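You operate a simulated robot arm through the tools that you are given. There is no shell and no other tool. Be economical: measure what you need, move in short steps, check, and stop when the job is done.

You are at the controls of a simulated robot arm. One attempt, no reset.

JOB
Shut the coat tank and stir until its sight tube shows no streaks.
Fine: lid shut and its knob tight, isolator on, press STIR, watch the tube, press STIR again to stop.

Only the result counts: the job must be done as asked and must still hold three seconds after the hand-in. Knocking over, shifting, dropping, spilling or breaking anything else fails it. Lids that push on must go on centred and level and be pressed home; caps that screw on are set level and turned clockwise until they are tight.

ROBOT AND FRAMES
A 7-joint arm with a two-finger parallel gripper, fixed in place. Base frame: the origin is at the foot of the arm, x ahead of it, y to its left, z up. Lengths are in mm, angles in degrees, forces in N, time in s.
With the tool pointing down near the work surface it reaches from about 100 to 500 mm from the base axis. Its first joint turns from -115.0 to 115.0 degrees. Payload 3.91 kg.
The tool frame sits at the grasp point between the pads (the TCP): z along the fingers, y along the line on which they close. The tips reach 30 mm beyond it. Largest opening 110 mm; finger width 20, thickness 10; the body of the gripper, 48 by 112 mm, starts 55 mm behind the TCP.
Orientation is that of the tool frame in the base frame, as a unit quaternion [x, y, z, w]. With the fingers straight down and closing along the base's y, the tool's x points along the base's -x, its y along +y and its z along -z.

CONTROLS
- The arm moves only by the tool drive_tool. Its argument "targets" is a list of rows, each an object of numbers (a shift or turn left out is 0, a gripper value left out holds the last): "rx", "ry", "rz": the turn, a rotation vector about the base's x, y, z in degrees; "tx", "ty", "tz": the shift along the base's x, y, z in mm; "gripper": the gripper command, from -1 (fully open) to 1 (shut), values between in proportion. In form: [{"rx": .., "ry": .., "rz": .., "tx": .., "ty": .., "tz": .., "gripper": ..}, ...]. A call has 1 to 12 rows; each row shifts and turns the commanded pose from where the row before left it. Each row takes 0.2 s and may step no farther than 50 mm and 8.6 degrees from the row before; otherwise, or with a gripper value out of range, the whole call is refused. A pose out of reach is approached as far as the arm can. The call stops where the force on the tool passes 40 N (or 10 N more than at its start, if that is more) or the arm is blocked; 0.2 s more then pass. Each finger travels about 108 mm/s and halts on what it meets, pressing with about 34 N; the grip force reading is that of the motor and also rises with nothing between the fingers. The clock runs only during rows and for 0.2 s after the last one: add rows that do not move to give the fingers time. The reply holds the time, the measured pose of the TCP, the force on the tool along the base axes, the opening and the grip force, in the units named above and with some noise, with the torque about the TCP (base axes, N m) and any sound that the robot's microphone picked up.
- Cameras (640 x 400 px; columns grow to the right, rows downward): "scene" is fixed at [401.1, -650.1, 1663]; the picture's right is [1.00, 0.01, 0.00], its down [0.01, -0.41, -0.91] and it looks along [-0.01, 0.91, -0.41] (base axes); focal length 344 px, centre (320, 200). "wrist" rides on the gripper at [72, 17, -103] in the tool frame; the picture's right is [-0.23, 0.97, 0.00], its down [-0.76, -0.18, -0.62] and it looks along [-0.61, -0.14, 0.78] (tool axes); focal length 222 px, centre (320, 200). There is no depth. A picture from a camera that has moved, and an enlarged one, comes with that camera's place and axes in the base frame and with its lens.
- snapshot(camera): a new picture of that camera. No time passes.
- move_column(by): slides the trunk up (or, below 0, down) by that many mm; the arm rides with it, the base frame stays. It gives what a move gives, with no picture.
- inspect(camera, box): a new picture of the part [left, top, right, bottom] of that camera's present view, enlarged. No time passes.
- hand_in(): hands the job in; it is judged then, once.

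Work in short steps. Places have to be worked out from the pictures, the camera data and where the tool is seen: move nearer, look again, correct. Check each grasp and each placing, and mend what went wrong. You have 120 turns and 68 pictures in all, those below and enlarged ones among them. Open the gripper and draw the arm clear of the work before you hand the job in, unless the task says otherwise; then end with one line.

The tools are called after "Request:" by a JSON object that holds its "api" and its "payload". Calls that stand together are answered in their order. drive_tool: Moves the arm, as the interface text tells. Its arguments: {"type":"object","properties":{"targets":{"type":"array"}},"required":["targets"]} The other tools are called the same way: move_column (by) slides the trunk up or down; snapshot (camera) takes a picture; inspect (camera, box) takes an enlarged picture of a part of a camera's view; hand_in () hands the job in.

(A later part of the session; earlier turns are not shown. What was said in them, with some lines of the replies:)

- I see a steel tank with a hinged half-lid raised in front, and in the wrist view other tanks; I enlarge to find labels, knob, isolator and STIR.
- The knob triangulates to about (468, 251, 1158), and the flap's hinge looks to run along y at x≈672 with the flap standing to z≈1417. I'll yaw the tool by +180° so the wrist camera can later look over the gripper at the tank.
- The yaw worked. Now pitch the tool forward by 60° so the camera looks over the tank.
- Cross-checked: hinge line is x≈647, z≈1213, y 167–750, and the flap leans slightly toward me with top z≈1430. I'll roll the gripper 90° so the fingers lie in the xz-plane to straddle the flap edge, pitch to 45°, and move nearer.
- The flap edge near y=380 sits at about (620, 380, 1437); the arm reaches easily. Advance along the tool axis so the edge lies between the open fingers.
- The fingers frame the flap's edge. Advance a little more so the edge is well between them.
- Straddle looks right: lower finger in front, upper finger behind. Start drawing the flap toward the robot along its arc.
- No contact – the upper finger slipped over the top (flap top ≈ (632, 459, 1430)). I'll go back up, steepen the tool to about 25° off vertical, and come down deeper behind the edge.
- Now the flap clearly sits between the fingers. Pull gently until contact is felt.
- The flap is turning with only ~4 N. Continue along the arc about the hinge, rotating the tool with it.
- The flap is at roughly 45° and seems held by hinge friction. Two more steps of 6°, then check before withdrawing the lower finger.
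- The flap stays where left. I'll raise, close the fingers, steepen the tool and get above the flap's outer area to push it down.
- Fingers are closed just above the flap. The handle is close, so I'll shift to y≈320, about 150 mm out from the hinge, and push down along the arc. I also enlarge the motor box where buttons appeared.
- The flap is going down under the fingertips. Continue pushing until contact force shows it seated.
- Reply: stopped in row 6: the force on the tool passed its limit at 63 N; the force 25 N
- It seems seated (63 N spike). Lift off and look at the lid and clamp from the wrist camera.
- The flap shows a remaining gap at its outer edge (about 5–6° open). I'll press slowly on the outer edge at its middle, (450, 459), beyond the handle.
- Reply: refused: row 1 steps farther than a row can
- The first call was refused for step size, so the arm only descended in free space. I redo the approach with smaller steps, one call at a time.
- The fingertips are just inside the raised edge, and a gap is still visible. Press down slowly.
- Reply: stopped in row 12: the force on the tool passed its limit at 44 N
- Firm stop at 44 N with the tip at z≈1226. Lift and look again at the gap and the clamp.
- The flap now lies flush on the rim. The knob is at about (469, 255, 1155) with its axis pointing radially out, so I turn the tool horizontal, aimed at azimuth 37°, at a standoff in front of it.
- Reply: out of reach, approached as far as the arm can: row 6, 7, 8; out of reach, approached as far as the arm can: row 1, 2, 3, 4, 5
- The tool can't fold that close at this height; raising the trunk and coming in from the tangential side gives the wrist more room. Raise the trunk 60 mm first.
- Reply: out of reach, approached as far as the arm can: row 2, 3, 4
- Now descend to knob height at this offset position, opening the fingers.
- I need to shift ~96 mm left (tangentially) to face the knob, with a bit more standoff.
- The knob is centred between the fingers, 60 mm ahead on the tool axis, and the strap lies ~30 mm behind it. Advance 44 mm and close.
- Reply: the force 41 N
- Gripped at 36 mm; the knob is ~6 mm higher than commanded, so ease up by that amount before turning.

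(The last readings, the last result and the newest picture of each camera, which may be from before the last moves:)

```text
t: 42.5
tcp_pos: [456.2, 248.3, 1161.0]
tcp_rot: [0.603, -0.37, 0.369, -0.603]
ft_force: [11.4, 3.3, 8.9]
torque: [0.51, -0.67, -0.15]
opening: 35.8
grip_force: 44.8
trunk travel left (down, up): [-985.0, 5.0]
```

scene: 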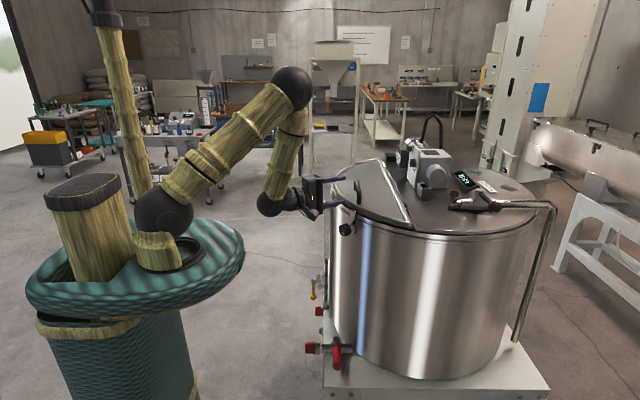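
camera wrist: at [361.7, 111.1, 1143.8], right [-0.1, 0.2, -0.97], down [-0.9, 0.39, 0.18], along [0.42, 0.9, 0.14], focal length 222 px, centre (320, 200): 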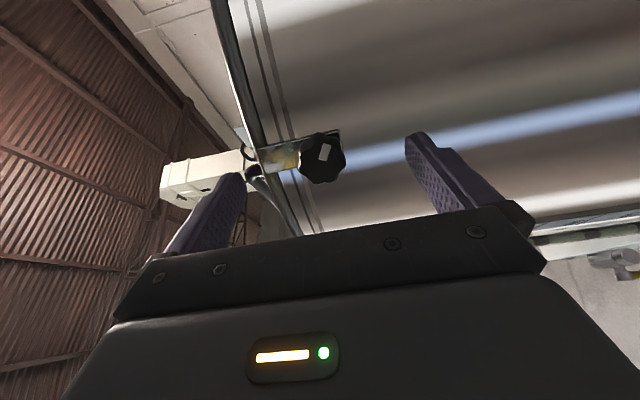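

Now turn clockwise (positive about the approach axis), 48° first, watching torque.

Request:
{"api": "drive_tool", "payload": {"targets": [{"rx": 6.36, "ry": 4.85}, {"rx": 6.36, "ry": 4.85}, {"rx": 6.36, "ry": 4.85}, {"rx": 6.36, "ry": 4.85}, {"rx": 6.36, "ry": 4.85}, {"rx": 6.36, "ry": 4.85}]}}

Request:
{"api": "inspect", "payload": {"camera": "scene", "box": [270, 170, 410, 260]}}

```text
t: 43.9
tcp_pos: [456.4, 248.4, 1161.4]
tcp_rot: [-0.446, 0.608, -0.068, 0.653]
ft_force: [2.9, 2.2, -14.9]
torque: [0.43, -0.67, -1.03]
opening: 36.3
grip_force: 45.2
trunk travel left (down, up): [-985.0, 5.0]
```

```text
4.44 times, centred on (340, 215) of scene
camera zoom: at [401.1, -650.1, 1663.0], right [1.0, 0.01, 0.0], down [0.01, -0.41, -0.91], along [-0.01, 0.91, -0.41], focal length 1531 px, centre (231, 133)
```

zoom: 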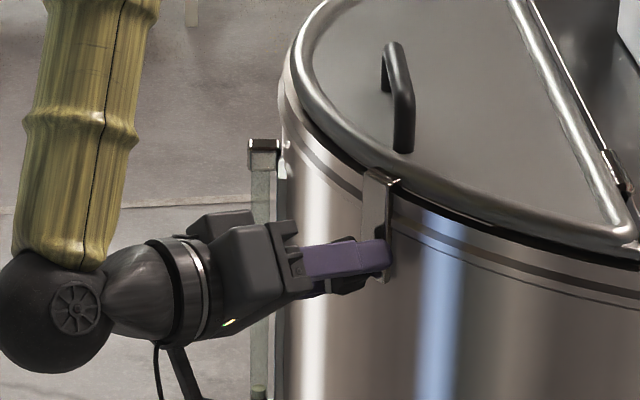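

It turns with hardly any torque about the axis. Continue turning.

Request:
{"api": "drive_tool", "payload": {"targets": [{"rx": 6.36, "ry": 4.85}, {"rx": 6.36, "ry": 4.85}, {"rx": 6.36, "ry": 4.85}, {"rx": 6.36, "ry": 4.85}, {"rx": 6.36, "ry": 4.85}, {"rx": 6.36, "ry": 4.85}, {"rx": 6.36, "ry": 4.85}, {"rx": 6.36, "ry": 4.85}, {"rx": 6.36, "ry": 4.85}]}}

```text
t: 44.4
tcp_pos: [454.6, 249.0, 1163.4]
tcp_rot: [-0.401, 0.638, -0.028, 0.657]
ft_force: [16.0, -13.3, -3.6]
torque: [0.07, -0.14, 1.61]
opening: 35.8
grip_force: 45.3
out of reach, approached as far as the arm can: row 1, 2
trunk travel left (down, up): [-985.0, 5.0]
stopped in row 2: the force on the tool passed its limit at 51 N (the readings are from after the stop); the commanded pose is now the measured one
```

The arm reached a roll limit after ~55°. Release, back off, and inspect the knob mark, then re-grip from the other end of the roll range.

Request:
{"api": "drive_tool", "payload": {"targets": [{"gripper": -0.3}, {}, {"tx": -10, "ty": -7.5}, {"tx": -10, "ty": -7.5}, {"tx": -10, "ty": -7.5}, {"tx": -6, "ty": -4.5}]}}

Request:
{"api": "inspect", "payload": {"camera": "wrist", "box": [220, 90, 420, 230]}}

Request:
{"api": "inspect", "payload": {"camera": "scene", "box": [300, 190, 400, 250]}}

```text
t: 45.8
tcp_pos: [422.4, 229.8, 1163.4]
tcp_rot: [-0.401, 0.639, -0.025, 0.656]
ft_force: [0.8, -0.3, 0.2]
torque: [0.0, 0.03, 0.0]
opening: 71.5
grip_force: 0.1
out of reach, approached as far as the arm can: row 6
trunk travel left (down, up): [-985.0, 5.0]
```

```text
2.86 times, centred on (320, 160) of wrist
camera zoom: at [339.5, 149.4, 1108.8], right [-0.51, 0.78, -0.36], down [-0.59, -0.01, 0.81], along [0.63, 0.62, 0.47], focal length 635 px, centre (320, 314)
```

zoom: 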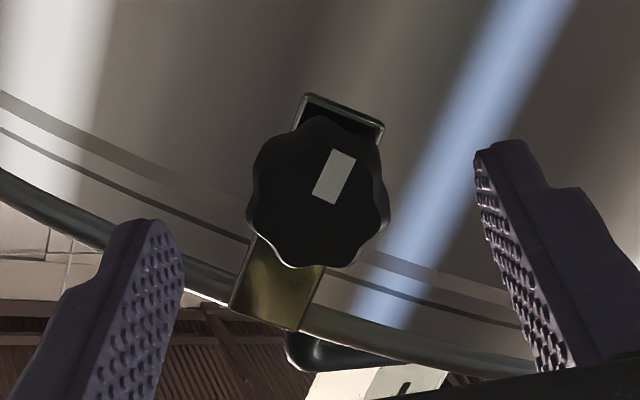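

```text
6.40 times, centred on (350, 220) of scene
camera zoom: at [401.1, -650.1, 1663.0], right [1.0, 0.01, 0.0], down [0.01, -0.41, -0.91], along [-0.01, 0.91, -0.41], focal length 2204 px, centre (128, 72)
```

zoom: 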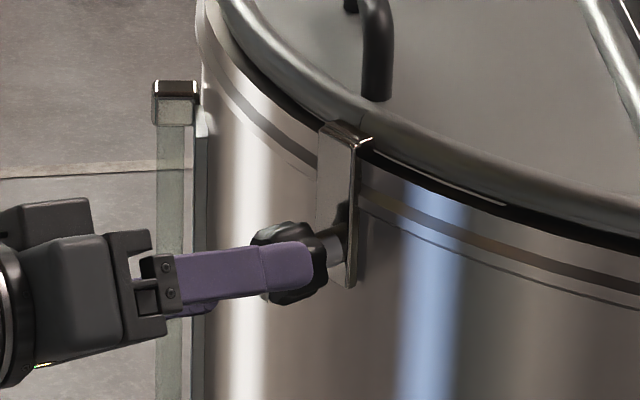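

The mark shows the knob turned ~55° clockwise. With the fingers open I roll backward as far as possible about the same axis for a longer stroke.

Request:
{"api": "drive_tool", "payload": {"targets": [{"rx": -6.7, "ry": -5.1, "tx": 5, "ty": 3}, {"rx": -6.7, "ry": -5.1, "tx": 5, "ty": 2}, {"rx": -6.7, "ry": -5.1}, {"rx": -6.7, "ry": -5.1}, {"rx": -6.7, "ry": -5.1}, {"rx": -6.7, "ry": -5.1}, {"rx": -6.7, "ry": -5.1}, {"rx": -6.7, "ry": -5.1}, {"rx": -6.7, "ry": -5.1}, {"rx": -6.7, "ry": -5.1}, {"rx": -6.7, "ry": -5.1}, {"rx": -6.7, "ry": -5.1}]}}

Request:
{"api": "drive_tool", "payload": {"targets": [{"rx": -6.7, "ry": -5.1}, {"rx": -6.7, "ry": -5.1}, {"rx": -6.7, "ry": -5.1}, {"rx": -6.7, "ry": -5.1}, {"rx": -6.7, "ry": -5.1}, {"rx": -6.7, "ry": -5.1}, {"rx": -6.7, "ry": -5.1}, {"rx": -6.7, "ry": -5.1}, {"rx": -6.7, "ry": -5.1}]}}

```text
t: 48.4
tcp_pos: [432.7, 234.8, 1163.1]
tcp_rot: [0.648, -0.083, 0.595, -0.468]
ft_force: [-0.4, -0.8, 0.5]
torque: [-0.02, 0.02, -0.01]
opening: 71.5
grip_force: 0.0
trunk travel left (down, up): [-985.0, 5.0]
```

```text
t: 50.5
tcp_pos: [442.8, 256.9, 1208.1]
tcp_rot: [0.506, 0.342, 0.784, -0.11]
ft_force: [-0.1, -0.2, -0.5]
torque: [-0.01, 0.02, -0.01]
opening: 71.4
grip_force: 0.0
trunk travel left (down, up): [-985.0, 5.0]
stopped in row 9: the arm was blocked; the commanded pose is now the measured one
```

Row 9 hit a limit and the arm wandered up a bit. Check the scene before correcting.

Request:
{"api": "inspect", "payload": {"camera": "scene", "box": [220, 110, 440, 260]}}

```text
2.67 times, centred on (330, 185) of scene
camera zoom: at [401.1, -650.1, 1663.0], right [1.0, 0.01, 0.0], down [0.01, -0.41, -0.91], along [-0.01, 0.91, -0.41], focal length 918 px, centre (293, 240)
```

zoom: 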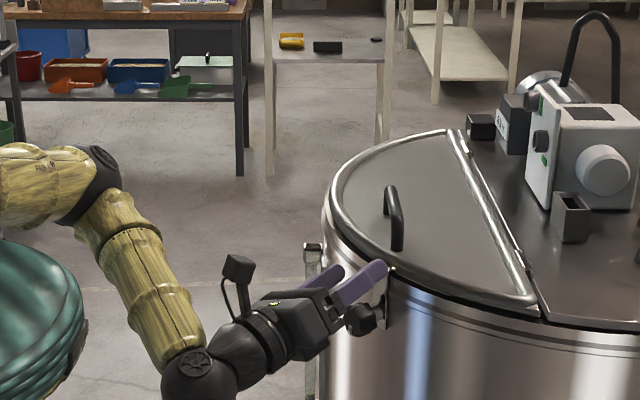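

The hand is camera-up, just above the knob and pitched up. Level it to the knob axis, back it off slightly and lower to knob height.

Request:
{"api": "drive_tool", "payload": {"targets": [{"rx": 2.68, "ry": 6.92, "rz": -0.32, "tx": -5, "ty": -8}, {"rx": 2.68, "ry": 6.92, "rz": -0.32, "tx": -5, "ty": -8}, {"rx": 2.68, "ry": 6.92, "rz": -0.32, "tx": -5, "ty": -8}, {"rx": 2.68, "ry": 6.92, "rz": -0.32, "tx": -5, "ty": -8}, {"tz": -15}, {"tz": -15}, {"tz": -15}]}}

Request:
{"api": "inspect", "payload": {"camera": "wrist", "box": [170, 60, 470, 240]}}

```text
t: 52.1
tcp_pos: [421.4, 225.5, 1161.7]
tcp_rot: [0.67, 0.228, 0.669, -0.226]
ft_force: [-0.3, -0.5, 0.1]
torque: [0.0, -0.03, -0.01]
opening: 71.7
grip_force: 0.0
trunk travel left (down, up): [-985.0, 5.0]
```

```text
2.13 times, centred on (320, 150) of wrist
camera zoom: at [351.0, 148.4, 1233.9], right [0.59, -0.77, -0.22], down [-0.6, -0.24, -0.76], along [0.54, 0.58, -0.61], focal length 474 px, centre (320, 307)
```

zoom: 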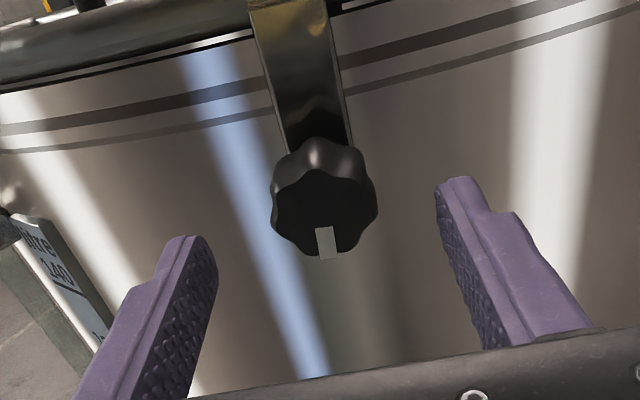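

Great view: the mark is at 6 o'clock. Advance onto the knob and close.

Request:
{"api": "drive_tool", "payload": {"targets": [{"tx": 12, "ty": 8}, {"tx": 12, "ty": 8, "tz": 1}, {"tx": 10.5, "ty": 7}, {"gripper": 1}, {}, {}]}}

```text
t: 53.5
tcp_pos: [456.3, 249.0, 1162.9]
tcp_rot: [0.671, 0.228, 0.669, -0.224]
ft_force: [-5.2, 6.2, -2.8]
torque: [0.19, -0.23, -0.97]
opening: 36.4
grip_force: 44.9
trunk travel left (down, up): [-985.0, 5.0]
```

Good grip. Turn clockwise, about 96° in this call.

Request:
{"api": "drive_tool", "payload": {"targets": [{"rx": 6.36, "ry": 4.85}, {"rx": 6.36, "ry": 4.85}, {"rx": 6.36, "ry": 4.85}, {"rx": 6.36, "ry": 4.85}, {"rx": 6.36, "ry": 4.85}, {"rx": 6.36, "ry": 4.85}, {"rx": 6.36, "ry": 4.85}, {"rx": 6.36, "ry": 4.85}, {"rx": 6.36, "ry": 4.85}, {"rx": 6.36, "ry": 4.85}, {"rx": 6.36, "ry": 4.85}, {"rx": 6.36, "ry": 4.85}]}}

```text
t: 56.1
tcp_pos: [457.0, 247.9, 1162.1]
tcp_rot: [-0.618, 0.346, -0.279, 0.649]
ft_force: [-0.8, -1.2, -14.3]
torque: [0.55, -0.76, 0.26]
opening: 36.1
grip_force: 44.6
trunk travel left (down, up): [-985.0, 5.0]
```

Still nearly no axial torque; continue 42° further.

Request:
{"api": "drive_tool", "payload": {"targets": [{"rx": 6.36, "ry": 4.85}, {"rx": 6.36, "ry": 4.85}, {"rx": 6.36, "ry": 4.85}, {"rx": 6.36, "ry": 4.85}, {"rx": 5, "ry": 3.8}]}}

Request:
{"api": "drive_tool", "payload": {"targets": [{"gripper": -0.3}, {}, {}]}}

Request:
{"api": "inspect", "payload": {"camera": "wrist", "box": [170, 60, 470, 240]}}

```text
t: 57.4
tcp_pos: [457.2, 250.4, 1162.4]
tcp_rot: [-0.469, 0.531, -0.054, 0.704]
ft_force: [-27.6, -12.4, -26.6]
torque: [0.34, -0.43, -0.73]
opening: 35.1
grip_force: 45.6
out of reach, approached as far as the arm can: row 5
trunk travel left (down, up): [-985.0, 5.0]
```

```text
t: 58.1
tcp_pos: [460.7, 252.4, 1163.4]
tcp_rot: [-0.47, 0.528, -0.054, 0.705]
ft_force: [0.0, 1.0, -0.4]
torque: [0.03, 0.01, 0.04]
opening: 71.7
grip_force: 0.0
trunk travel left (down, up): [-985.0, 5.0]
```

```text
2.13 times, centred on (320, 150) of wrist
camera zoom: at [403.1, 157.9, 1100.9], right [-0.51, 0.67, -0.54], down [-0.75, -0.04, 0.66], along [0.42, 0.74, 0.52], focal length 474 px, centre (320, 307)
```

zoom: 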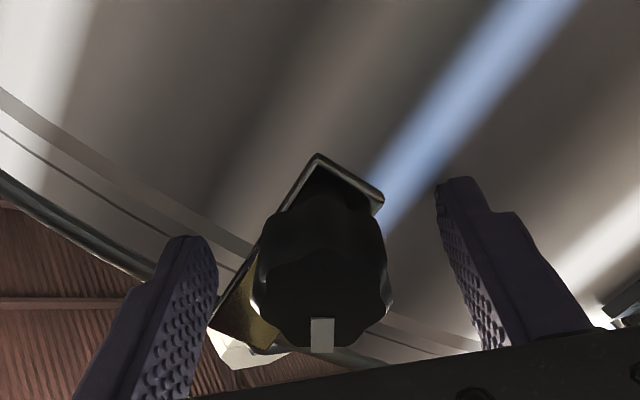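

The mark kept pace with the gripper (~137° turned). Roll back in place with open fingers and regrip.

Request:
{"api": "drive_tool", "payload": {"targets": [{"tx": -4, "ty": -3}, {"rx": -6.7, "ry": -5.1}, {"rx": -6.7, "ry": -5.1}, {"rx": -6.7, "ry": -5.1}, {"rx": -6.7, "ry": -5.1}, {"rx": -6.7, "ry": -5.1}, {"rx": -6.7, "ry": -5.1}, {"rx": -6.7, "ry": -5.1}, {"rx": -6.7, "ry": -5.1}, {"rx": -6.7, "ry": -5.1}, {"rx": -6.7, "ry": -5.1}, {"rx": -6.7, "ry": -5.1}]}}

Request:
{"api": "drive_tool", "payload": {"targets": [{"rx": -6.7, "ry": -5.1}, {"rx": -6.7, "ry": -5.1}, {"rx": -6.7, "ry": -5.1}, {"rx": -6.7, "ry": -5.1}, {"rx": -4, "ry": -3}, {"gripper": 1}, {}, {}]}}

```text
t: 60.8
tcp_pos: [459.0, 252.9, 1163.1]
tcp_rot: [0.708, -0.023, 0.546, -0.448]
ft_force: [0.4, 0.7, -1.0]
torque: [0.0, 0.03, -0.01]
opening: 71.4
grip_force: 0.1
out of reach, approached as far as the arm can: row 1
trunk travel left (down, up): [-985.0, 5.0]
```

```text
t: 62.5
tcp_pos: [460.2, 252.1, 1163.7]
tcp_rot: [0.676, 0.21, 0.663, -0.241]
ft_force: [3.3, -0.5, 1.0]
torque: [0.15, -0.17, -1.41]
opening: 35.7
grip_force: 45.1
trunk travel left (down, up): [-985.0, 5.0]
```

Gripped again. Turn another ~96°, then ~36°.

Request:
{"api": "drive_tool", "payload": {"targets": [{"rx": 6.36, "ry": 4.85}, {"rx": 6.36, "ry": 4.85}, {"rx": 6.36, "ry": 4.85}, {"rx": 6.36, "ry": 4.85}, {"rx": 6.36, "ry": 4.85}, {"rx": 6.36, "ry": 4.85}, {"rx": 6.36, "ry": 4.85}, {"rx": 6.36, "ry": 4.85}, {"rx": 6.36, "ry": 4.85}, {"rx": 6.36, "ry": 4.85}, {"rx": 6.36, "ry": 4.85}, {"rx": 6.36, "ry": 4.85}]}}

Request:
{"api": "drive_tool", "payload": {"targets": [{"rx": 6.36, "ry": 4.85}, {"rx": 6.36, "ry": 4.85}, {"rx": 6.36, "ry": 4.85}, {"rx": 6.36, "ry": 4.85}]}}

Request:
{"api": "inspect", "payload": {"camera": "wrist", "box": [170, 60, 470, 240]}}

```text
t: 65.2
tcp_pos: [460.0, 253.8, 1162.0]
tcp_rot: [-0.609, 0.361, -0.262, 0.656]
ft_force: [0.9, -0.2, -9.4]
torque: [0.07, -0.69, 0.3]
opening: 35.9
grip_force: 44.7
trunk travel left (down, up): [-985.0, 5.0]
```

```text
t: 66.2
tcp_pos: [458.6, 253.4, 1163.7]
tcp_rot: [-0.485, 0.513, -0.072, 0.705]
ft_force: [-2.0, 4.0, -6.2]
torque: [0.16, -1.25, -0.44]
opening: 35.6
grip_force: 45.0
trunk travel left (down, up): [-985.0, 5.0]
```

```text
2.13 times, centred on (320, 150) of wrist
camera zoom: at [405.5, 155.7, 1102.4], right [-0.49, 0.64, -0.59], down [-0.78, -0.02, 0.63], along [0.4, 0.77, 0.51], focal length 474 px, centre (320, 307)
```

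zoom: 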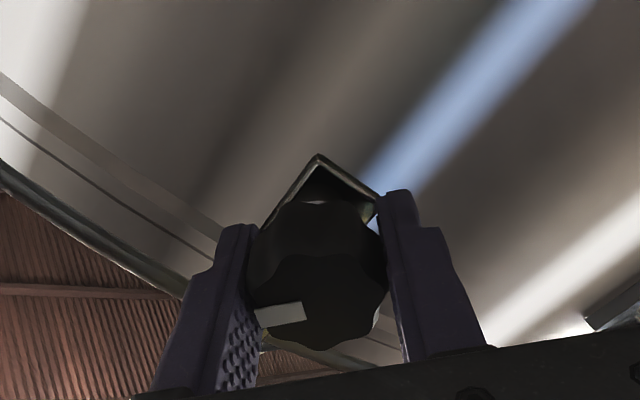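

Axial torque rose to ~0.6 N·m and the mark lagged: it's getting tight. Regrip with a shorter back-roll and try another turn to confirm.

Request:
{"api": "drive_tool", "payload": {"targets": [{"gripper": -0.3}, {}, {"rx": -6.7, "ry": -5.1}, {"rx": -6.7, "ry": -5.1}, {"rx": -6.7, "ry": -5.1}, {"rx": -6.7, "ry": -5.1}, {"rx": -6.7, "ry": -5.1}, {"rx": -6.7, "ry": -5.1}, {"rx": -6.7, "ry": -5.1}, {"gripper": 1}, {}, {}]}}

Request:
{"api": "inspect", "payload": {"camera": "wrist", "box": [170, 60, 470, 240]}}

Request:
{"api": "drive_tool", "payload": {"targets": [{"rx": 6.36, "ry": 4.85}, {"rx": 6.36, "ry": 4.85}, {"rx": 6.36, "ry": 4.85}, {"rx": 6.36, "ry": 4.85}, {"rx": 6.36, "ry": 4.85}]}}

Request:
{"api": "inspect", "payload": {"camera": "wrist", "box": [170, 60, 470, 240]}}

```text
t: 68.8
tcp_pos: [459.9, 252.0, 1163.2]
tcp_rot: [0.678, -0.209, 0.409, -0.574]
ft_force: [-1.1, -3.0, -10.4]
torque: [-0.25, 0.33, -0.3]
opening: 36.1
grip_force: 45.0
trunk travel left (down, up): [-985.0, 5.0]
```

```text
2.13 times, centred on (320, 150) of wrist
camera zoom: at [423.8, 130.2, 1168.8], right [0.05, -0.07, -1.0], down [-0.97, 0.24, -0.07], along [0.24, 0.97, -0.06], focal length 474 px, centre (320, 307)
```

zoom: 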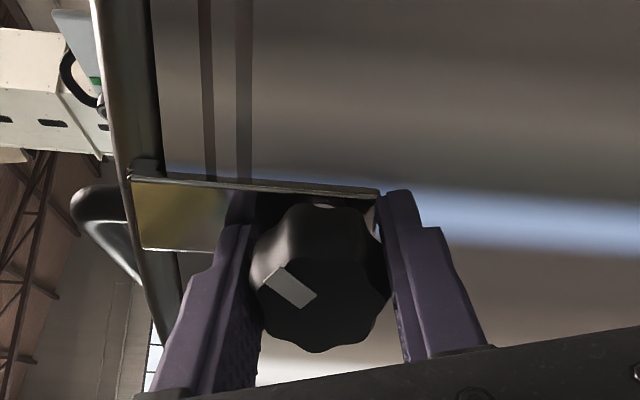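

```text
t: 70.0
tcp_pos: [460.5, 252.6, 1163.2]
tcp_rot: [-0.564, 0.427, -0.186, 0.682]
ft_force: [-1.5, -0.6, -15.6]
torque: [-0.09, -1.1, 0.0]
opening: 36.2
grip_force: 44.6
trunk travel left (down, up): [-985.0, 5.0]
```

```text
2.13 times, centred on (320, 150) of wrist
camera zoom: at [416.3, 141.7, 1119.4], right [-0.35, 0.45, -0.82], down [-0.88, 0.13, 0.45], along [0.31, 0.88, 0.36], focal length 474 px, centre (320, 307)
```

zoom: 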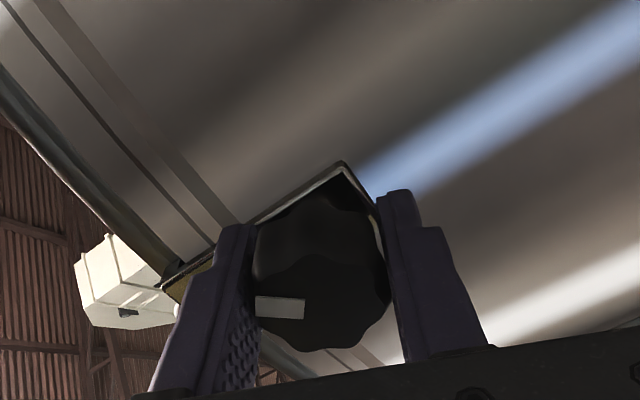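

The knob only moved a few degrees while the gripper slipped round it at ~0.7 N·m, which suggests it is tight. One more check with a fresh grip.

Request:
{"api": "drive_tool", "payload": {"targets": [{"gripper": -0.3}, {}, {"rx": -6.7, "ry": -5.1}, {"rx": -6.7, "ry": -5.1}, {"rx": -6.7, "ry": -5.1}, {"rx": -3, "ry": -2.3}, {"gripper": 1}, {}, {}, {"rx": 6.36, "ry": 4.85}, {"rx": 6.36, "ry": 4.85}, {"rx": 6.36, "ry": 4.85}]}}

Request:
{"api": "drive_tool", "payload": {"targets": [{"rx": 4, "ry": 3}]}}

Request:
{"api": "inspect", "payload": {"camera": "wrist", "box": [170, 60, 470, 240]}}

```text
t: 72.5
tcp_pos: [460.0, 253.6, 1163.1]
tcp_rot: [-0.582, 0.403, -0.215, 0.673]
ft_force: [-4.3, -1.2, -10.9]
torque: [-0.14, -1.26, 0.54]
opening: 35.7
grip_force: 44.6
trunk travel left (down, up): [-985.0, 5.0]
```

```text
t: 73.0
tcp_pos: [459.7, 253.6, 1161.9]
tcp_rot: [-0.564, 0.428, -0.187, 0.681]
ft_force: [-2.2, -3.2, -12.5]
torque: [-0.06, -1.15, -0.05]
opening: 36.3
grip_force: 45.4
trunk travel left (down, up): [-985.0, 5.0]
```

```text
2.13 times, centred on (320, 150) of wrist
camera zoom: at [416.0, 141.2, 1119.4], right [-0.35, 0.45, -0.82], down [-0.88, 0.13, 0.45], along [0.31, 0.88, 0.36], focal length 474 px, centre (320, 307)
```

zoom: 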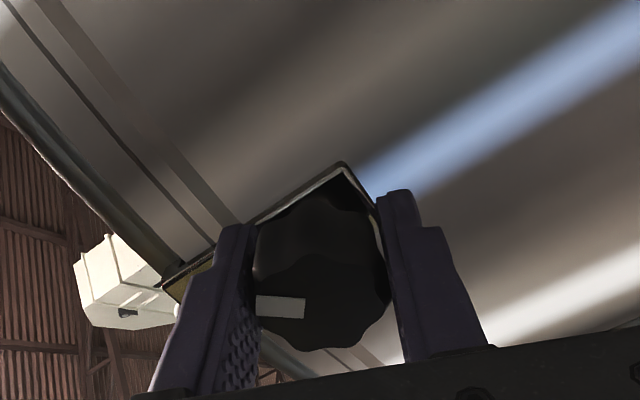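

The mark is unchanged, so the knob is at its stop. Release and back away; by triangulation the isolator is near (381, 552, 577) and the green button near (399, 443, 566), both facing −x.

Request:
{"api": "drive_tool", "payload": {"targets": [{"gripper": -0.3}, {}, {"tx": -10, "ty": -7.5}, {"tx": -10, "ty": -7.5}, {"tx": -10, "ty": -7.5}, {"tx": -4, "ty": -3}]}}

Request:
{"api": "inspect", "payload": {"camera": "scene", "box": [240, 150, 440, 275]}}

```text
t: 74.3
tcp_pos: [425.5, 226.5, 1163.1]
tcp_rot: [-0.564, 0.427, -0.187, 0.682]
ft_force: [0.5, -1.1, 0.8]
torque: [-0.02, -0.04, 0.02]
opening: 71.6
grip_force: 0.1
trunk travel left (down, up): [-985.0, 5.0]
```

```text
3.20 times, centred on (340, 212) of scene
camera zoom: at [401.1, -650.1, 1663.0], right [1.0, 0.01, 0.0], down [0.01, -0.41, -0.91], along [-0.01, 0.91, -0.41], focal length 1102 px, centre (256, 160)
```

zoom: 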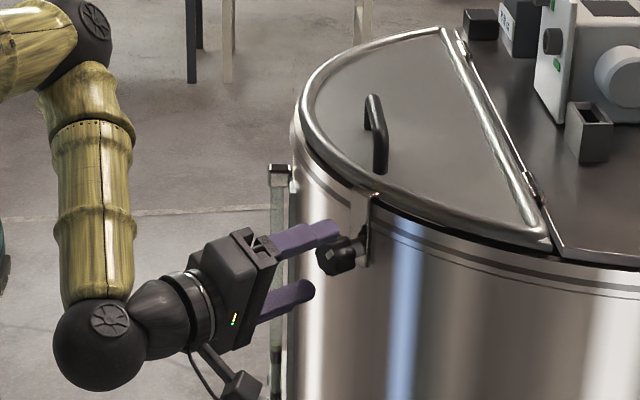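

Everything is clear. Drop below knob height, back away, then swing left with yaw returning to straight ahead.

Request:
{"api": "drive_tool", "payload": {"targets": [{"tz": -27}, {"tz": -27}, {"tz": -27}, {"tx": -12, "ty": -9}, {"tx": -12, "ty": -9}, {"tx": -12, "ty": -9}, {"tx": -12, "ty": -9}]}}

Request:
{"api": "drive_tool", "payload": {"targets": [{"tx": -22, "ty": 38, "rz": -6.2}, {"tx": -26, "ty": 36, "rz": -6.2}, {"tx": -29, "ty": 33, "rz": -6.2}, {"tx": -33, "ty": 30, "rz": -6.2}, {"tx": -30, "ty": 30, "rz": -6.2}, {"ty": 40, "rz": -6.3}, {"ty": 40}, {"ty": 40}]}}

```text
t: 76.2
tcp_pos: [397.6, 232.4, 1105.6]
tcp_rot: [-0.523, 0.429, -0.183, 0.714]
ft_force: [0.3, 0.4, -0.4]
torque: [0.01, -0.03, 0.02]
opening: 71.6
grip_force: 0.2
out of reach, approached as far as the arm can: row 6, 7
trunk travel left (down, up): [-985.0, 5.0]
stopped in row 7: the arm was blocked; the commanded pose is now the measured one
```

```text
t: 78.0
tcp_pos: [257.4, 520.8, 1105.3]
tcp_rot: [-0.361, 0.574, -0.4, 0.616]
ft_force: [0.6, -0.1, -0.1]
torque: [-0.01, -0.01, -0.03]
opening: 71.5
grip_force: 0.1
trunk travel left (down, up): [-985.0, 5.0]
```

Clear of the tank and pointing straight ahead. Roll the camera back to the top and lower the trunk to panel height.

Request:
{"api": "drive_tool", "payload": {"targets": [{"rx": -8.4}, {"rx": -8.4}, {"rx": -8.4}, {"rx": -8.4}, {"rx": -8.4}, {"rx": -8.4}, {"rx": -8.4}, {"rx": -8.4}, {"rx": -8.4}, {"rx": -8.4}, {"rx": -8.4}, {"rx": -8.4}]}}

Request:
{"api": "move_column", "payload": {"by": -470}}

Request:
{"api": "snapshot", "payload": {"camera": "wrist"}}

```text
t: 80.5
tcp_pos: [258.2, 518.0, 1105.5]
tcp_rot: [0.705, -0.055, 0.698, -0.113]
ft_force: [0.2, 0.0, -0.4]
torque: [0.0, 0.01, 0.0]
opening: 71.5
grip_force: 0.2
trunk travel left (down, up): [-985.0, 5.0]
```

```text
refused: -470 is not a number from -400 to 400
```

```text
15 pictures are left
camera wrist: at [159.2, 475.7, 1171.6], right [0.07, -0.89, -0.45], down [-0.65, 0.3, -0.7], along [0.76, 0.34, -0.56], focal length 222 px, centre (320, 200)
```

wrist: 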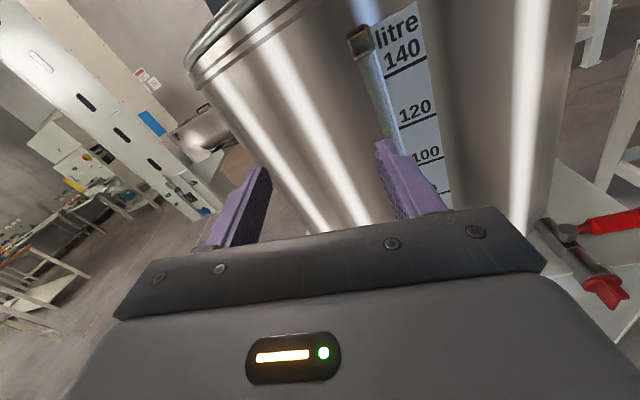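

The trunk moves at most 400 per call; lower in two steps, straighten roll and yaw, then look at the panel.

Request:
{"api": "move_column", "payload": {"by": -400}}

Request:
{"api": "drive_tool", "payload": {"targets": [{"rx": -6.8, "rz": -2.3, "tx": -10, "ty": -10}, {"rx": -6.8, "rz": -2.4, "tx": -15, "ty": -10}]}}

Request:
{"api": "snapshot", "payload": {"camera": "wrist"}}

```text
t: 84.4
tcp_pos: [258.0, 518.9, 706.0]
tcp_rot: [0.705, -0.059, 0.698, -0.115]
ft_force: [0.2, 0.8, 0.0]
torque: [0.03, 0.02, 0.01]
opening: 71.6
grip_force: 0.1
trunk travel left (down, up): [-585.0, 405.0]
```

```text
t: 85.0
tcp_pos: [244.0, 492.5, 702.7]
tcp_rot: [0.709, -0.007, 0.705, 0.008]
ft_force: [-0.8, 0.0, 0.1]
torque: [0.03, 0.0, -0.01]
opening: 71.5
grip_force: 0.0
trunk travel left (down, up): [-585.0, 405.0]
```

```text
14 pictures are left
camera wrist: at [140.9, 477.9, 775.9], right [-0.02, -0.97, -0.23], down [-0.62, 0.19, -0.76], along [0.78, 0.12, -0.61], focal length 222 px, centre (320, 200)
```

wrist: 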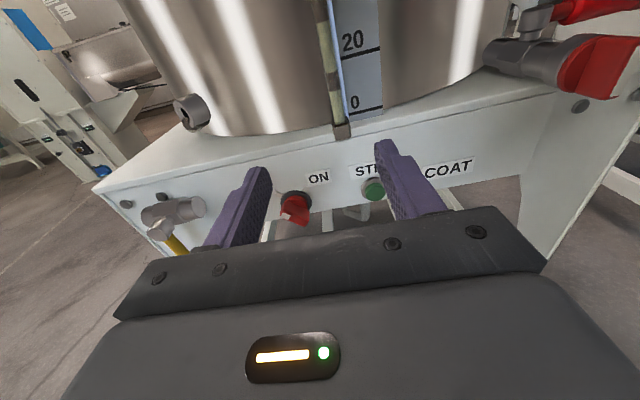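

This is the COAT panel: red rotary isolator by "ON", green STIR button. Enlarge to see the isolator's lever and its positions.

Request:
{"api": "inspect", "payload": {"camera": "wrist", "box": [250, 110, 410, 230]}}

```text
3.33 times, centred on (330, 170) of wrist
camera zoom: at [140.9, 477.9, 775.9], right [-0.02, -0.97, -0.23], down [-0.62, 0.19, -0.76], along [0.78, 0.12, -0.61], focal length 740 px, centre (287, 300)
```

zoom: 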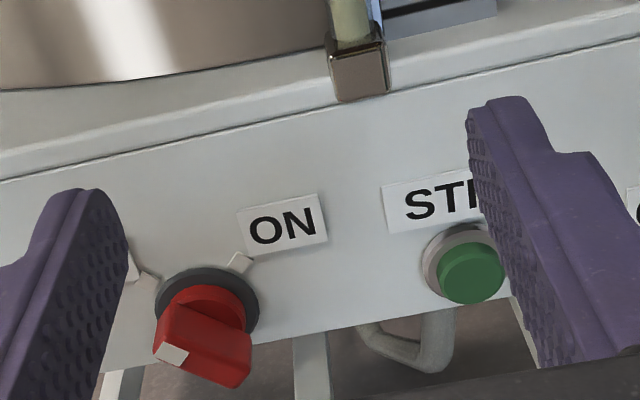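

The isolator pointer is at upper-left (off) and ON is at upper-right: a 90° clockwise turn about +x. Its axis is near y=551, z=582 with its face at x≈367. I lower the trunk 120 mm and line up, rolling −20° so the fingers straddle the bar.

Request:
{"api": "move_column", "payload": {"by": -120}}

Request:
{"api": "drive_tool", "payload": {"targets": [{"ty": 29, "tx": 15, "rx": -6.7}, {"ty": 29.5, "tx": 15, "rx": -6.7}, {"tx": 15, "rx": -6.7}]}}

Request:
{"api": "snapshot", "payload": {"camera": "wrist"}}

```text
t: 86.5
tcp_pos: [242.0, 494.9, 585.5]
tcp_rot: [0.711, -0.008, 0.703, 0.004]
ft_force: [-0.6, 0.2, -0.4]
torque: [-0.01, 0.05, -0.01]
opening: 71.3
grip_force: 0.0
trunk travel left (down, up): [-465.0, 525.0]
```

```text
t: 87.3
tcp_pos: [276.6, 558.4, 585.0]
tcp_rot: [0.7, 0.121, 0.693, 0.121]
ft_force: [-0.2, 0.1, 0.1]
torque: [-0.01, 0.03, 0.02]
opening: 71.4
grip_force: 0.0
trunk travel left (down, up): [-465.0, 525.0]
```

```text
12 pictures are left
camera wrist: at [174.4, 566.2, 660.1], right [0.0, -0.99, 0.12], down [-0.63, -0.09, -0.77], along [0.78, -0.07, -0.63], focal length 222 px, centre (320, 200)
```

wrist: 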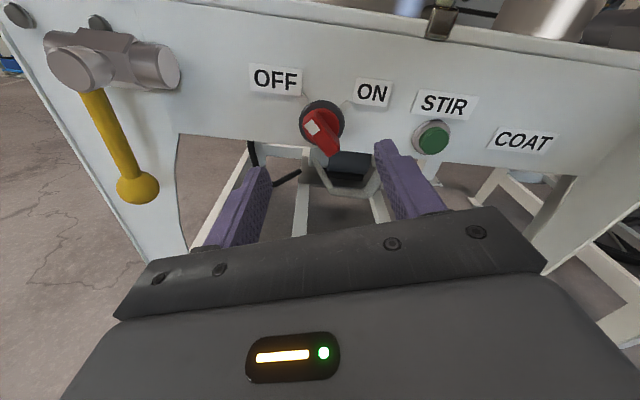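

Everything visible: OFF/ON labels confirm the turn. Fine-adjust to y≈555, z≈582, roll a little more, and advance to straddle the bar.

Request:
{"api": "drive_tool", "payload": {"targets": [{"ty": -3, "tz": -3, "rx": -8, "tx": 15}, {"rx": -8, "tx": 15}]}}

Request:
{"api": "drive_tool", "payload": {"targets": [{"tx": 15}, {"tx": 15}, {"tx": 14}]}}

Request:
{"api": "snapshot", "payload": {"camera": "wrist"}}

```text
t: 87.9
tcp_pos: [307.3, 554.0, 582.8]
tcp_rot: [0.676, 0.216, 0.669, 0.219]
ft_force: [0.9, 0.3, -0.9]
torque: [-0.01, -0.02, -0.02]
opening: 71.9
grip_force: 0.0
trunk travel left (down, up): [-465.0, 525.0]
```

```text
t: 88.7
tcp_pos: [352.2, 555.2, 582.2]
tcp_rot: [0.676, 0.215, 0.67, 0.218]
ft_force: [1.0, 0.1, -0.2]
torque: [0.01, 0.01, 0.02]
opening: 71.5
grip_force: 0.0
trunk travel left (down, up): [-465.0, 525.0]
```

```text
11 pictures are left
camera wrist: at [250.1, 583.6, 651.9], right [0.0, -0.92, 0.38], down [-0.63, -0.3, -0.72], along [0.78, -0.24, -0.58], focal length 222 px, centre (320, 200)
```

wrist: 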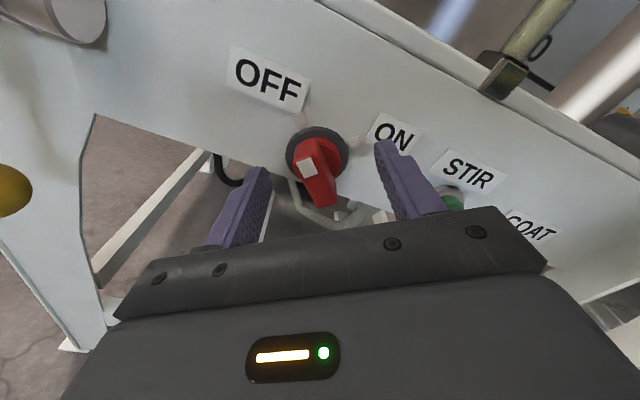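

The bar is well aligned between the fingers. Close, then turn +90° about x.

Request:
{"api": "drive_tool", "payload": {"targets": [{"gripper": 1}, {}, {}]}}

Request:
{"api": "drive_tool", "payload": {"targets": [{"rx": 8}, {"rx": 8}, {"rx": 8}, {"rx": 8}, {"rx": 8}, {"rx": 8}, {"rx": 8}, {"rx": 8}, {"rx": 8}, {"rx": 8}, {"rx": 8}]}}

Request:
{"api": "snapshot", "payload": {"camera": "wrist"}}

```text
t: 89.5
tcp_pos: [351.4, 557.3, 581.7]
tcp_rot: [0.677, 0.219, 0.669, 0.216]
ft_force: [6.1, 23.2, -7.9]
torque: [0.1, 0.23, -0.24]
opening: 15.7
grip_force: 44.5
trunk travel left (down, up): [-465.0, 525.0]
```

```text
t: 91.9
tcp_pos: [352.5, 552.6, 580.8]
tcp_rot: [0.638, -0.311, 0.633, -0.311]
ft_force: [-10.3, -14.2, -8.7]
torque: [-1.23, -0.01, -0.29]
opening: 17.8
grip_force: 45.7
trunk travel left (down, up): [-465.0, 525.0]
```

```text
10 pictures are left
camera wrist: at [249.4, 483.8, 612.4], right [0.0, -0.42, -0.91], down [-0.63, 0.71, -0.32], along [0.78, 0.57, -0.27], focal length 222 px, centre (320, 200)
```

wrist: 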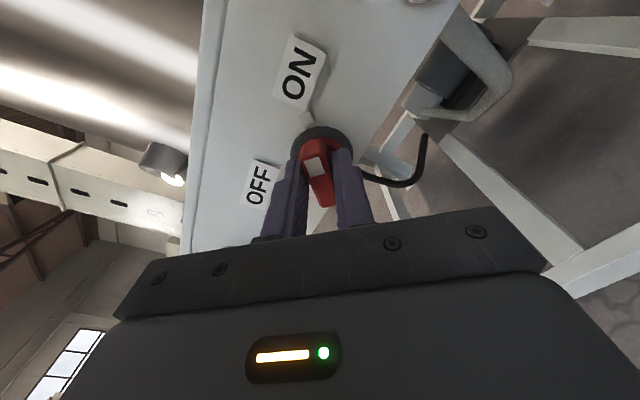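

The pointer is on the ON tick with the stop felt. Release, back straight off, roll upright and move in front of STIR with the fingers closed.

Request:
{"api": "drive_tool", "payload": {"targets": [{"gripper": -0.3}, {}, {"tx": -25}, {"tx": -35}, {"tx": -10, "rx": -7.5}, {"rx": -7.5, "ty": -20}, {"rx": -7.5, "ty": -20, "gripper": 1}, {"rx": -7.5, "ty": -20}, {"rx": -7.5, "ty": -20}, {"rx": -7.5, "ty": -20}, {"rx": -7, "ty": -10}]}}

Request:
{"api": "snapshot", "payload": {"camera": "wrist"}}

```text
t: 94.5
tcp_pos: [318.8, 420.9, 579.4]
tcp_rot: [0.707, -0.026, 0.707, 0.032]
ft_force: [0.4, 0.5, -0.6]
torque: [0.01, 0.01, -0.01]
opening: 0.0
grip_force: 34.3
trunk travel left (down, up): [-465.0, 525.0]
stopped in row 11: the arm was blocked; the commanded pose is now the measured one
```

```text
9 pictures are left
camera wrist: at [215.6, 412.3, 651.9], right [-0.08, -0.97, -0.22], down [-0.61, 0.22, -0.76], along [0.79, 0.07, -0.61], focal length 222 px, centre (320, 200)
```

wrist: 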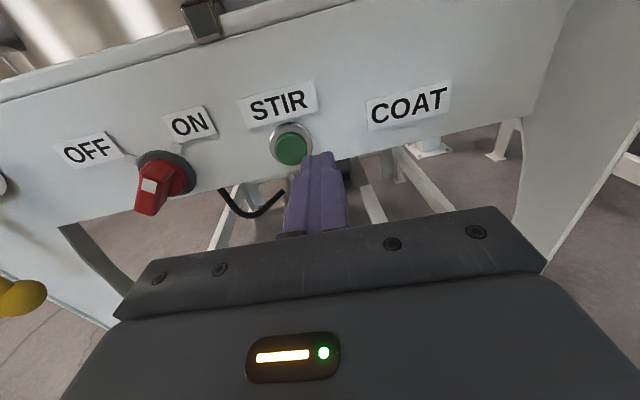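

STIR is about 18 mm to my left at (388, 440, 580). Shift over and straighten the yaw, while checking the isolator enlarged.

Request:
{"api": "inspect", "payload": {"camera": "wrist", "box": [60, 90, 320, 230]}}

Request:
{"api": "drive_tool", "payload": {"targets": [{"ty": 6, "rz": 1.6}, {"ty": 6, "rz": 1.6}, {"ty": 7, "rz": 1.5}]}}

```text
2.46 times, centred on (190, 160) of wrist
camera zoom: at [215.6, 412.3, 651.9], right [-0.08, -0.97, -0.22], down [-0.61, 0.22, -0.76], along [0.79, 0.07, -0.61], focal length 547 px, centre (640, 298)
```

zoom: 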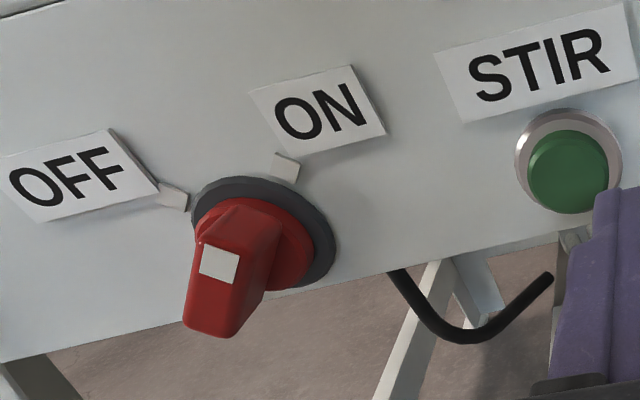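

```text
t: 95.3
tcp_pos: [324.2, 437.5, 580.1]
tcp_rot: [0.708, -0.004, 0.707, 0.005]
ft_force: [-0.2, -0.1, 0.6]
torque: [0.0, 0.01, 0.0]
opening: 0.2
grip_force: 34.1
trunk travel left (down, up): [-465.0, 525.0]
```

The bar points exactly along ON. The fingertips are lined up with the STIR button; advance gently until contact.

Request:
{"api": "drive_tool", "payload": {"targets": [{"tx": 8, "ty": 0.8}, {"tx": 7}, {"tx": 3}, {"tx": 3}]}}

```text
t: 96.3
tcp_pos: [337.9, 441.0, 578.5]
tcp_rot: [0.707, 0.007, 0.707, 0.0]
ft_force: [0.0, 0.4, -0.7]
torque: [0.03, -0.02, 0.01]
opening: 0.2
grip_force: 33.7
trunk travel left (down, up): [-465.0, 525.0]
```

No contact yet; keep going in small steps.

Request:
{"api": "drive_tool", "payload": {"targets": [{"tx": 3, "ty": -1}, {"tx": 3}, {"tx": 3}]}}

```text
t: 97.1
tcp_pos: [347.5, 439.3, 579.8]
tcp_rot: [0.707, 0.005, 0.707, 0.001]
ft_force: [0.9, 0.0, 0.1]
torque: [0.0, 0.0, 0.0]
opening: 0.1
grip_force: 34.0
trunk travel left (down, up): [-465.0, 525.0]
```

Request:
{"api": "drive_tool", "payload": {"targets": [{"tx": 2}, {"tx": 2}, {"tx": 2}]}}

```text
t: 97.9
tcp_pos: [354.5, 440.7, 578.9]
tcp_rot: [0.707, 0.006, 0.707, 0.0]
ft_force: [-0.1, -0.9, 0.4]
torque: [0.01, -0.05, -0.02]
opening: 0.0
grip_force: 33.4
trunk travel left (down, up): [-465.0, 525.0]
```

Tip is at x≈384 with no force; continue in 2 mm steps.

Request:
{"api": "drive_tool", "payload": {"targets": [{"tx": 2}, {"tx": 2}]}}

```text
t: 98.5
tcp_pos: [358.3, 440.1, 579.0]
tcp_rot: [0.707, 0.005, 0.707, 0.002]
ft_force: [-4.3, -0.8, 0.8]
torque: [0.01, -0.05, -0.05]
opening: 0.0
grip_force: 33.8
trunk travel left (down, up): [-465.0, 525.0]
heard: click
```

Click heard – STIR pressed. Draw back off the button and look at the tube.

Request:
{"api": "drive_tool", "payload": {"targets": [{"tx": -6}, {"tx": -6}, {"tx": -6}]}}

Request:
{"api": "inspect", "payload": {"camera": "scene", "box": [300, 190, 350, 320]}}

```text
t: 99.3
tcp_pos: [338.8, 440.8, 580.9]
tcp_rot: [0.707, 0.006, 0.707, 0.001]
ft_force: [-0.1, 0.7, -0.2]
torque: [0.0, 0.0, 0.03]
opening: 0.3
grip_force: 33.7
trunk travel left (down, up): [-465.0, 525.0]
```

```text
3.08 times, centred on (325, 255) of scene
camera zoom: at [401.1, -650.1, 1663.0], right [1.0, 0.01, 0.0], down [0.01, -0.41, -0.91], along [-0.01, 0.91, -0.41], focal length 1060 px, centre (305, 31)
```

zoom: 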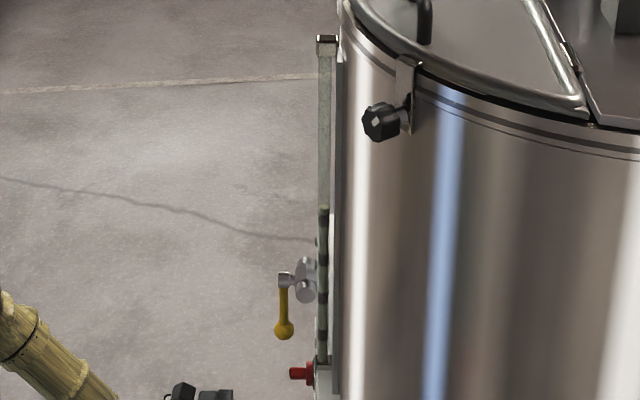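

The tube's lower part shows dark bands (streaks). I'll back off a little and raise the trunk 120 mm to watch the tube with the wrist camera.

Request:
{"api": "drive_tool", "payload": {"targets": [{"tx": -7}, {"tx": -7}]}}

Request:
{"api": "move_column", "payload": {"by": 120}}

Request:
{"api": "snapshot", "payload": {"camera": "wrist"}}

```text
t: 99.9
tcp_pos: [328.6, 439.1, 579.4]
tcp_rot: [0.706, 0.004, 0.708, 0.005]
ft_force: [0.7, -0.6, 0.3]
torque: [-0.03, 0.01, -0.01]
opening: 0.1
grip_force: 33.6
trunk travel left (down, up): [-465.0, 525.0]
```

```text
t: 101.4
tcp_pos: [327.6, 438.6, 699.6]
tcp_rot: [0.707, 0.005, 0.707, 0.004]
ft_force: [-0.6, -0.6, -1.2]
torque: [0.03, 0.0, 0.0]
opening: 0.0
grip_force: 34.2
trunk travel left (down, up): [-585.0, 405.0]
```

```text
6 pictures are left
camera wrist: at [225.3, 422.4, 771.8], right [0.0, -0.98, -0.22], down [-0.62, 0.17, -0.76], along [0.78, 0.14, -0.61], focal length 222 px, centre (320, 200)
```

wrist: 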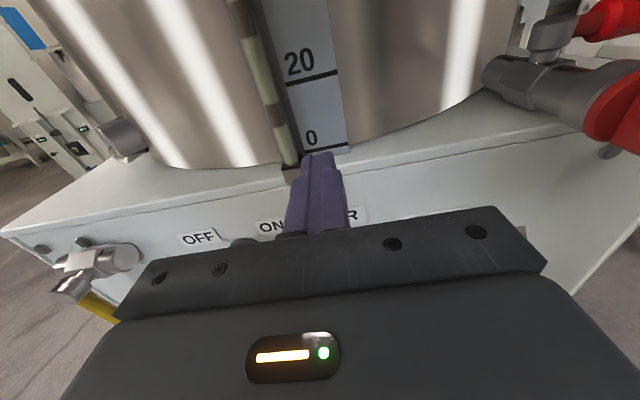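

The tube shows dark streaks in the pale liquid. Let time run, then look again.

Request:
{"api": "drive_tool", "payload": {"targets": [{}, {}, {}, {}, {}, {}, {}, {}, {}, {}, {}, {}]}}

Request:
{"api": "drive_tool", "payload": {"targets": [{}, {}, {}, {}, {}, {}, {}, {}, {}, {}, {}, {}]}}

Request:
{"api": "drive_tool", "payload": {"targets": [{}, {}, {}, {}, {}, {}, {}, {}, {}, {}, {}, {}]}}

Request:
{"api": "inspect", "payload": {"camera": "wrist", "box": [200, 0, 360, 190]}}

```text
t: 104.0
tcp_pos: [327.9, 439.5, 699.6]
tcp_rot: [0.707, 0.004, 0.707, 0.004]
ft_force: [0.2, 0.1, -0.3]
torque: [0.0, -0.02, 0.04]
opening: 0.0
grip_force: 33.8
trunk travel left (down, up): [-585.0, 405.0]
```

```text
t: 106.6
tcp_pos: [327.1, 439.6, 699.4]
tcp_rot: [0.707, 0.003, 0.707, 0.003]
ft_force: [0.5, 0.4, -1.0]
torque: [-0.01, 0.0, 0.02]
opening: 0.0
grip_force: 34.5
trunk travel left (down, up): [-585.0, 405.0]
```

```text
t: 109.2
tcp_pos: [327.7, 439.2, 699.0]
tcp_rot: [0.707, 0.004, 0.707, 0.002]
ft_force: [-0.5, 1.1, -0.3]
torque: [-0.02, -0.01, 0.03]
opening: 0.0
grip_force: 34.4
trunk travel left (down, up): [-585.0, 405.0]
```

```text
2.11 times, centred on (280, 95) of wrist
camera zoom: at [225.3, 422.2, 771.8], right [0.0, -0.98, -0.22], down [-0.62, 0.17, -0.76], along [0.78, 0.14, -0.61], focal length 468 px, centre (404, 421)
```

zoom: 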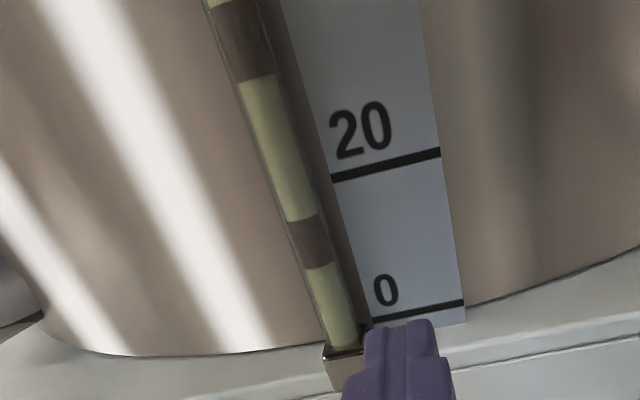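

The streaks are still sharp; wait another ~10 s and compare.

Request:
{"api": "drive_tool", "payload": {"targets": [{}, {}, {}, {}, {}, {}, {}, {}, {}, {}, {}, {}]}}

Request:
{"api": "drive_tool", "payload": {"targets": [{}, {}, {}, {}, {}, {}, {}, {}, {}, {}, {}, {}]}}

Request:
{"api": "drive_tool", "payload": {"targets": [{}, {}, {}, {}, {}, {}, {}, {}, {}, {}, {}, {}]}}

Request:
{"api": "drive_tool", "payload": {"targets": [{}, {}, {}, {}, {}, {}, {}, {}, {}, {}, {}, {}]}}

Request:
{"api": "inspect", "payload": {"camera": "wrist", "box": [200, 0, 360, 190]}}

```text
t: 111.8
tcp_pos: [328.1, 438.8, 699.3]
tcp_rot: [0.707, 0.003, 0.707, 0.003]
ft_force: [-0.3, 0.2, 1.0]
torque: [-0.02, 0.02, 0.01]
opening: 0.0
grip_force: 33.6
trunk travel left (down, up): [-585.0, 405.0]
```

```text
t: 114.4
tcp_pos: [328.5, 438.5, 699.8]
tcp_rot: [0.707, 0.004, 0.707, 0.002]
ft_force: [-0.5, 0.6, 1.1]
torque: [0.03, -0.01, -0.01]
opening: 0.1
grip_force: 34.3
trunk travel left (down, up): [-585.0, 405.0]
```

```text
t: 117.0
tcp_pos: [328.1, 439.1, 698.8]
tcp_rot: [0.707, 0.004, 0.707, 0.002]
ft_force: [0.6, 1.1, 0.3]
torque: [0.0, -0.01, -0.01]
opening: 0.0
grip_force: 34.3
trunk travel left (down, up): [-585.0, 405.0]
```

```text
t: 119.6
tcp_pos: [328.0, 438.0, 698.6]
tcp_rot: [0.707, 0.004, 0.707, 0.003]
ft_force: [0.4, -0.3, 0.2]
torque: [-0.02, 0.01, 0.04]
opening: 0.1
grip_force: 33.9
trunk travel left (down, up): [-585.0, 405.0]
```

```text
2.11 times, centred on (280, 95) of wrist
camera zoom: at [225.3, 422.2, 771.8], right [0.0, -0.98, -0.22], down [-0.62, 0.17, -0.76], along [0.78, 0.14, -0.61], focal length 468 px, centre (404, 421)
```

zoom: 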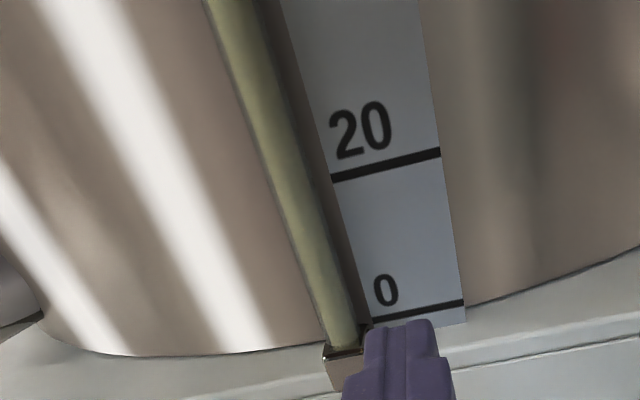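

The streaks are gone here; check the whole tube from the scene camera (no time passes) and lower the trunk back to button height.

Request:
{"api": "inspect", "payload": {"camera": "scene", "box": [305, 190, 345, 320]}}

Request:
{"api": "move_column", "payload": {"by": -120}}

```text
3.08 times, centred on (325, 255) of scene
camera zoom: at [401.1, -650.1, 1663.0], right [1.0, 0.01, 0.0], down [0.01, -0.41, -0.91], along [-0.01, 0.91, -0.41], focal length 1060 px, centre (305, 31)
```

zoom: 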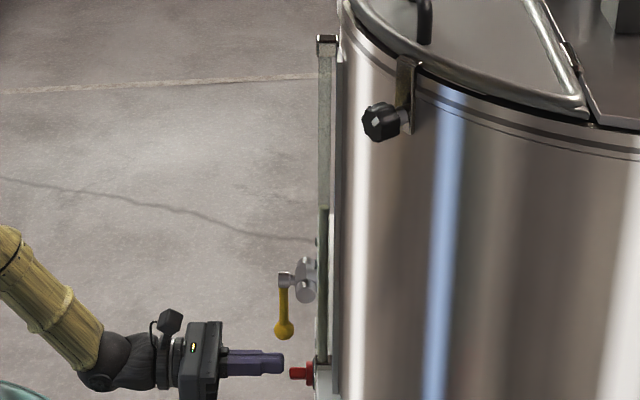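

```text
t: 121.1
tcp_pos: [328.8, 439.7, 579.6]
tcp_rot: [0.707, 0.003, 0.707, 0.003]
ft_force: [0.5, -1.1, 0.2]
torque: [-0.01, 0.0, 0.01]
opening: 0.0
grip_force: 34.4
trunk travel left (down, up): [-465.0, 525.0]
```

The whole liquid column is uniform. Press STIR again: previous click came at x≈358.

Request:
{"api": "drive_tool", "payload": {"targets": [{"tx": 8}, {"tx": 8}, {"tx": 5}, {"tx": 2}, {"tx": 2}]}}

```text
t: 122.3
tcp_pos: [350.3, 439.4, 579.1]
tcp_rot: [0.707, 0.007, 0.707, 0.001]
ft_force: [1.2, 0.6, -1.0]
torque: [0.04, 0.03, -0.03]
opening: 0.1
grip_force: 34.3
trunk travel left (down, up): [-465.0, 525.0]
```

Request:
{"api": "drive_tool", "payload": {"targets": [{"tx": 2}, {"tx": 2}, {"tx": 2}]}}

```text
t: 123.1
tcp_pos: [356.3, 440.4, 579.9]
tcp_rot: [0.707, 0.005, 0.707, 0.001]
ft_force: [-3.1, -0.2, 0.5]
torque: [-0.04, -0.03, -0.05]
opening: 0.0
grip_force: 33.8
trunk travel left (down, up): [-465.0, 525.0]
heard: click
```

Click – the second press registered. Back away from the button, clear to the side, and open the gripper.

Request:
{"api": "drive_tool", "payload": {"targets": [{"tx": -7}, {"tx": -7}, {"tx": -8}, {"tx": -8}]}}

Request:
{"api": "drive_tool", "payload": {"targets": [{"tx": -25, "ty": 25}, {"tx": -25, "ty": 25}, {"tx": -20, "ty": 20, "gripper": -1}, {}, {}]}}

Request:
{"api": "snapshot", "payload": {"camera": "wrist"}}

Request:
{"api": "inspect", "payload": {"camera": "scene", "box": [240, 140, 460, 320]}}

```text
t: 124.1
tcp_pos: [329.4, 438.3, 579.0]
tcp_rot: [0.706, 0.004, 0.708, 0.003]
ft_force: [0.6, -0.4, -0.1]
torque: [0.0, 0.01, -0.03]
opening: 0.1
grip_force: 34.1
trunk travel left (down, up): [-465.0, 525.0]
```

```text
t: 125.3
tcp_pos: [272.3, 502.4, 576.2]
tcp_rot: [0.706, -0.003, 0.708, 0.014]
ft_force: [-0.5, -0.8, 0.3]
torque: [0.01, 0.01, 0.0]
opening: 109.7
grip_force: 0.1
trunk travel left (down, up): [-465.0, 525.0]
```

```text
2 pictures are left
camera wrist: at [168.8, 489.1, 649.5], right [-0.02, -0.98, -0.21], down [-0.62, 0.18, -0.77], along [0.79, 0.11, -0.61], focal length 222 px, centre (320, 200)
```

wrist: 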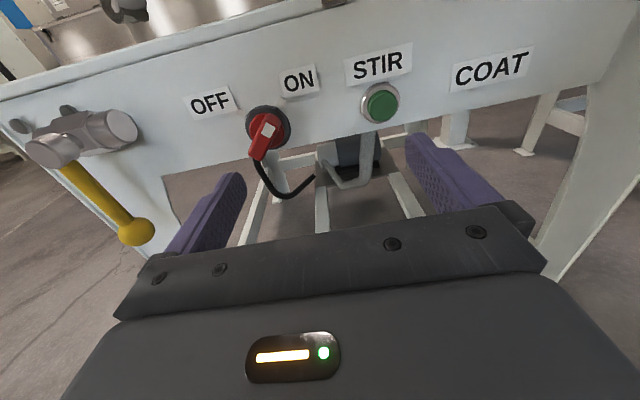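

```text
2.22 times, centred on (350, 230) of scene
camera zoom: at [401.1, -650.1, 1663.0], right [1.0, 0.01, 0.0], down [0.01, -0.41, -0.91], along [-0.01, 0.91, -0.41], focal length 765 px, centre (253, 133)
```

zoom: 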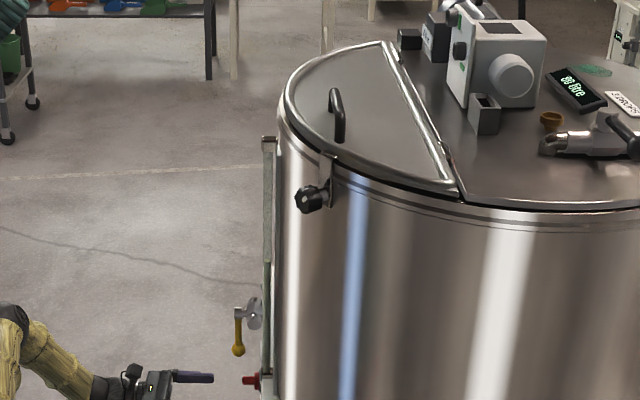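

The lid is shut, the knob is at its stop, the isolator is on ON, STIR has been stopped and the tube is uniform. The gripper is open and clear of the work, so I'm handing in.

Request:
{"api": "hand_in", "payload": {}}

```text
The job is handed in.
```

The coat tank's lid is shut with its knob tight and the isolator on; I stirred until the sight tube showed no streaks, pressed STIR again to stop, and handed the job in.
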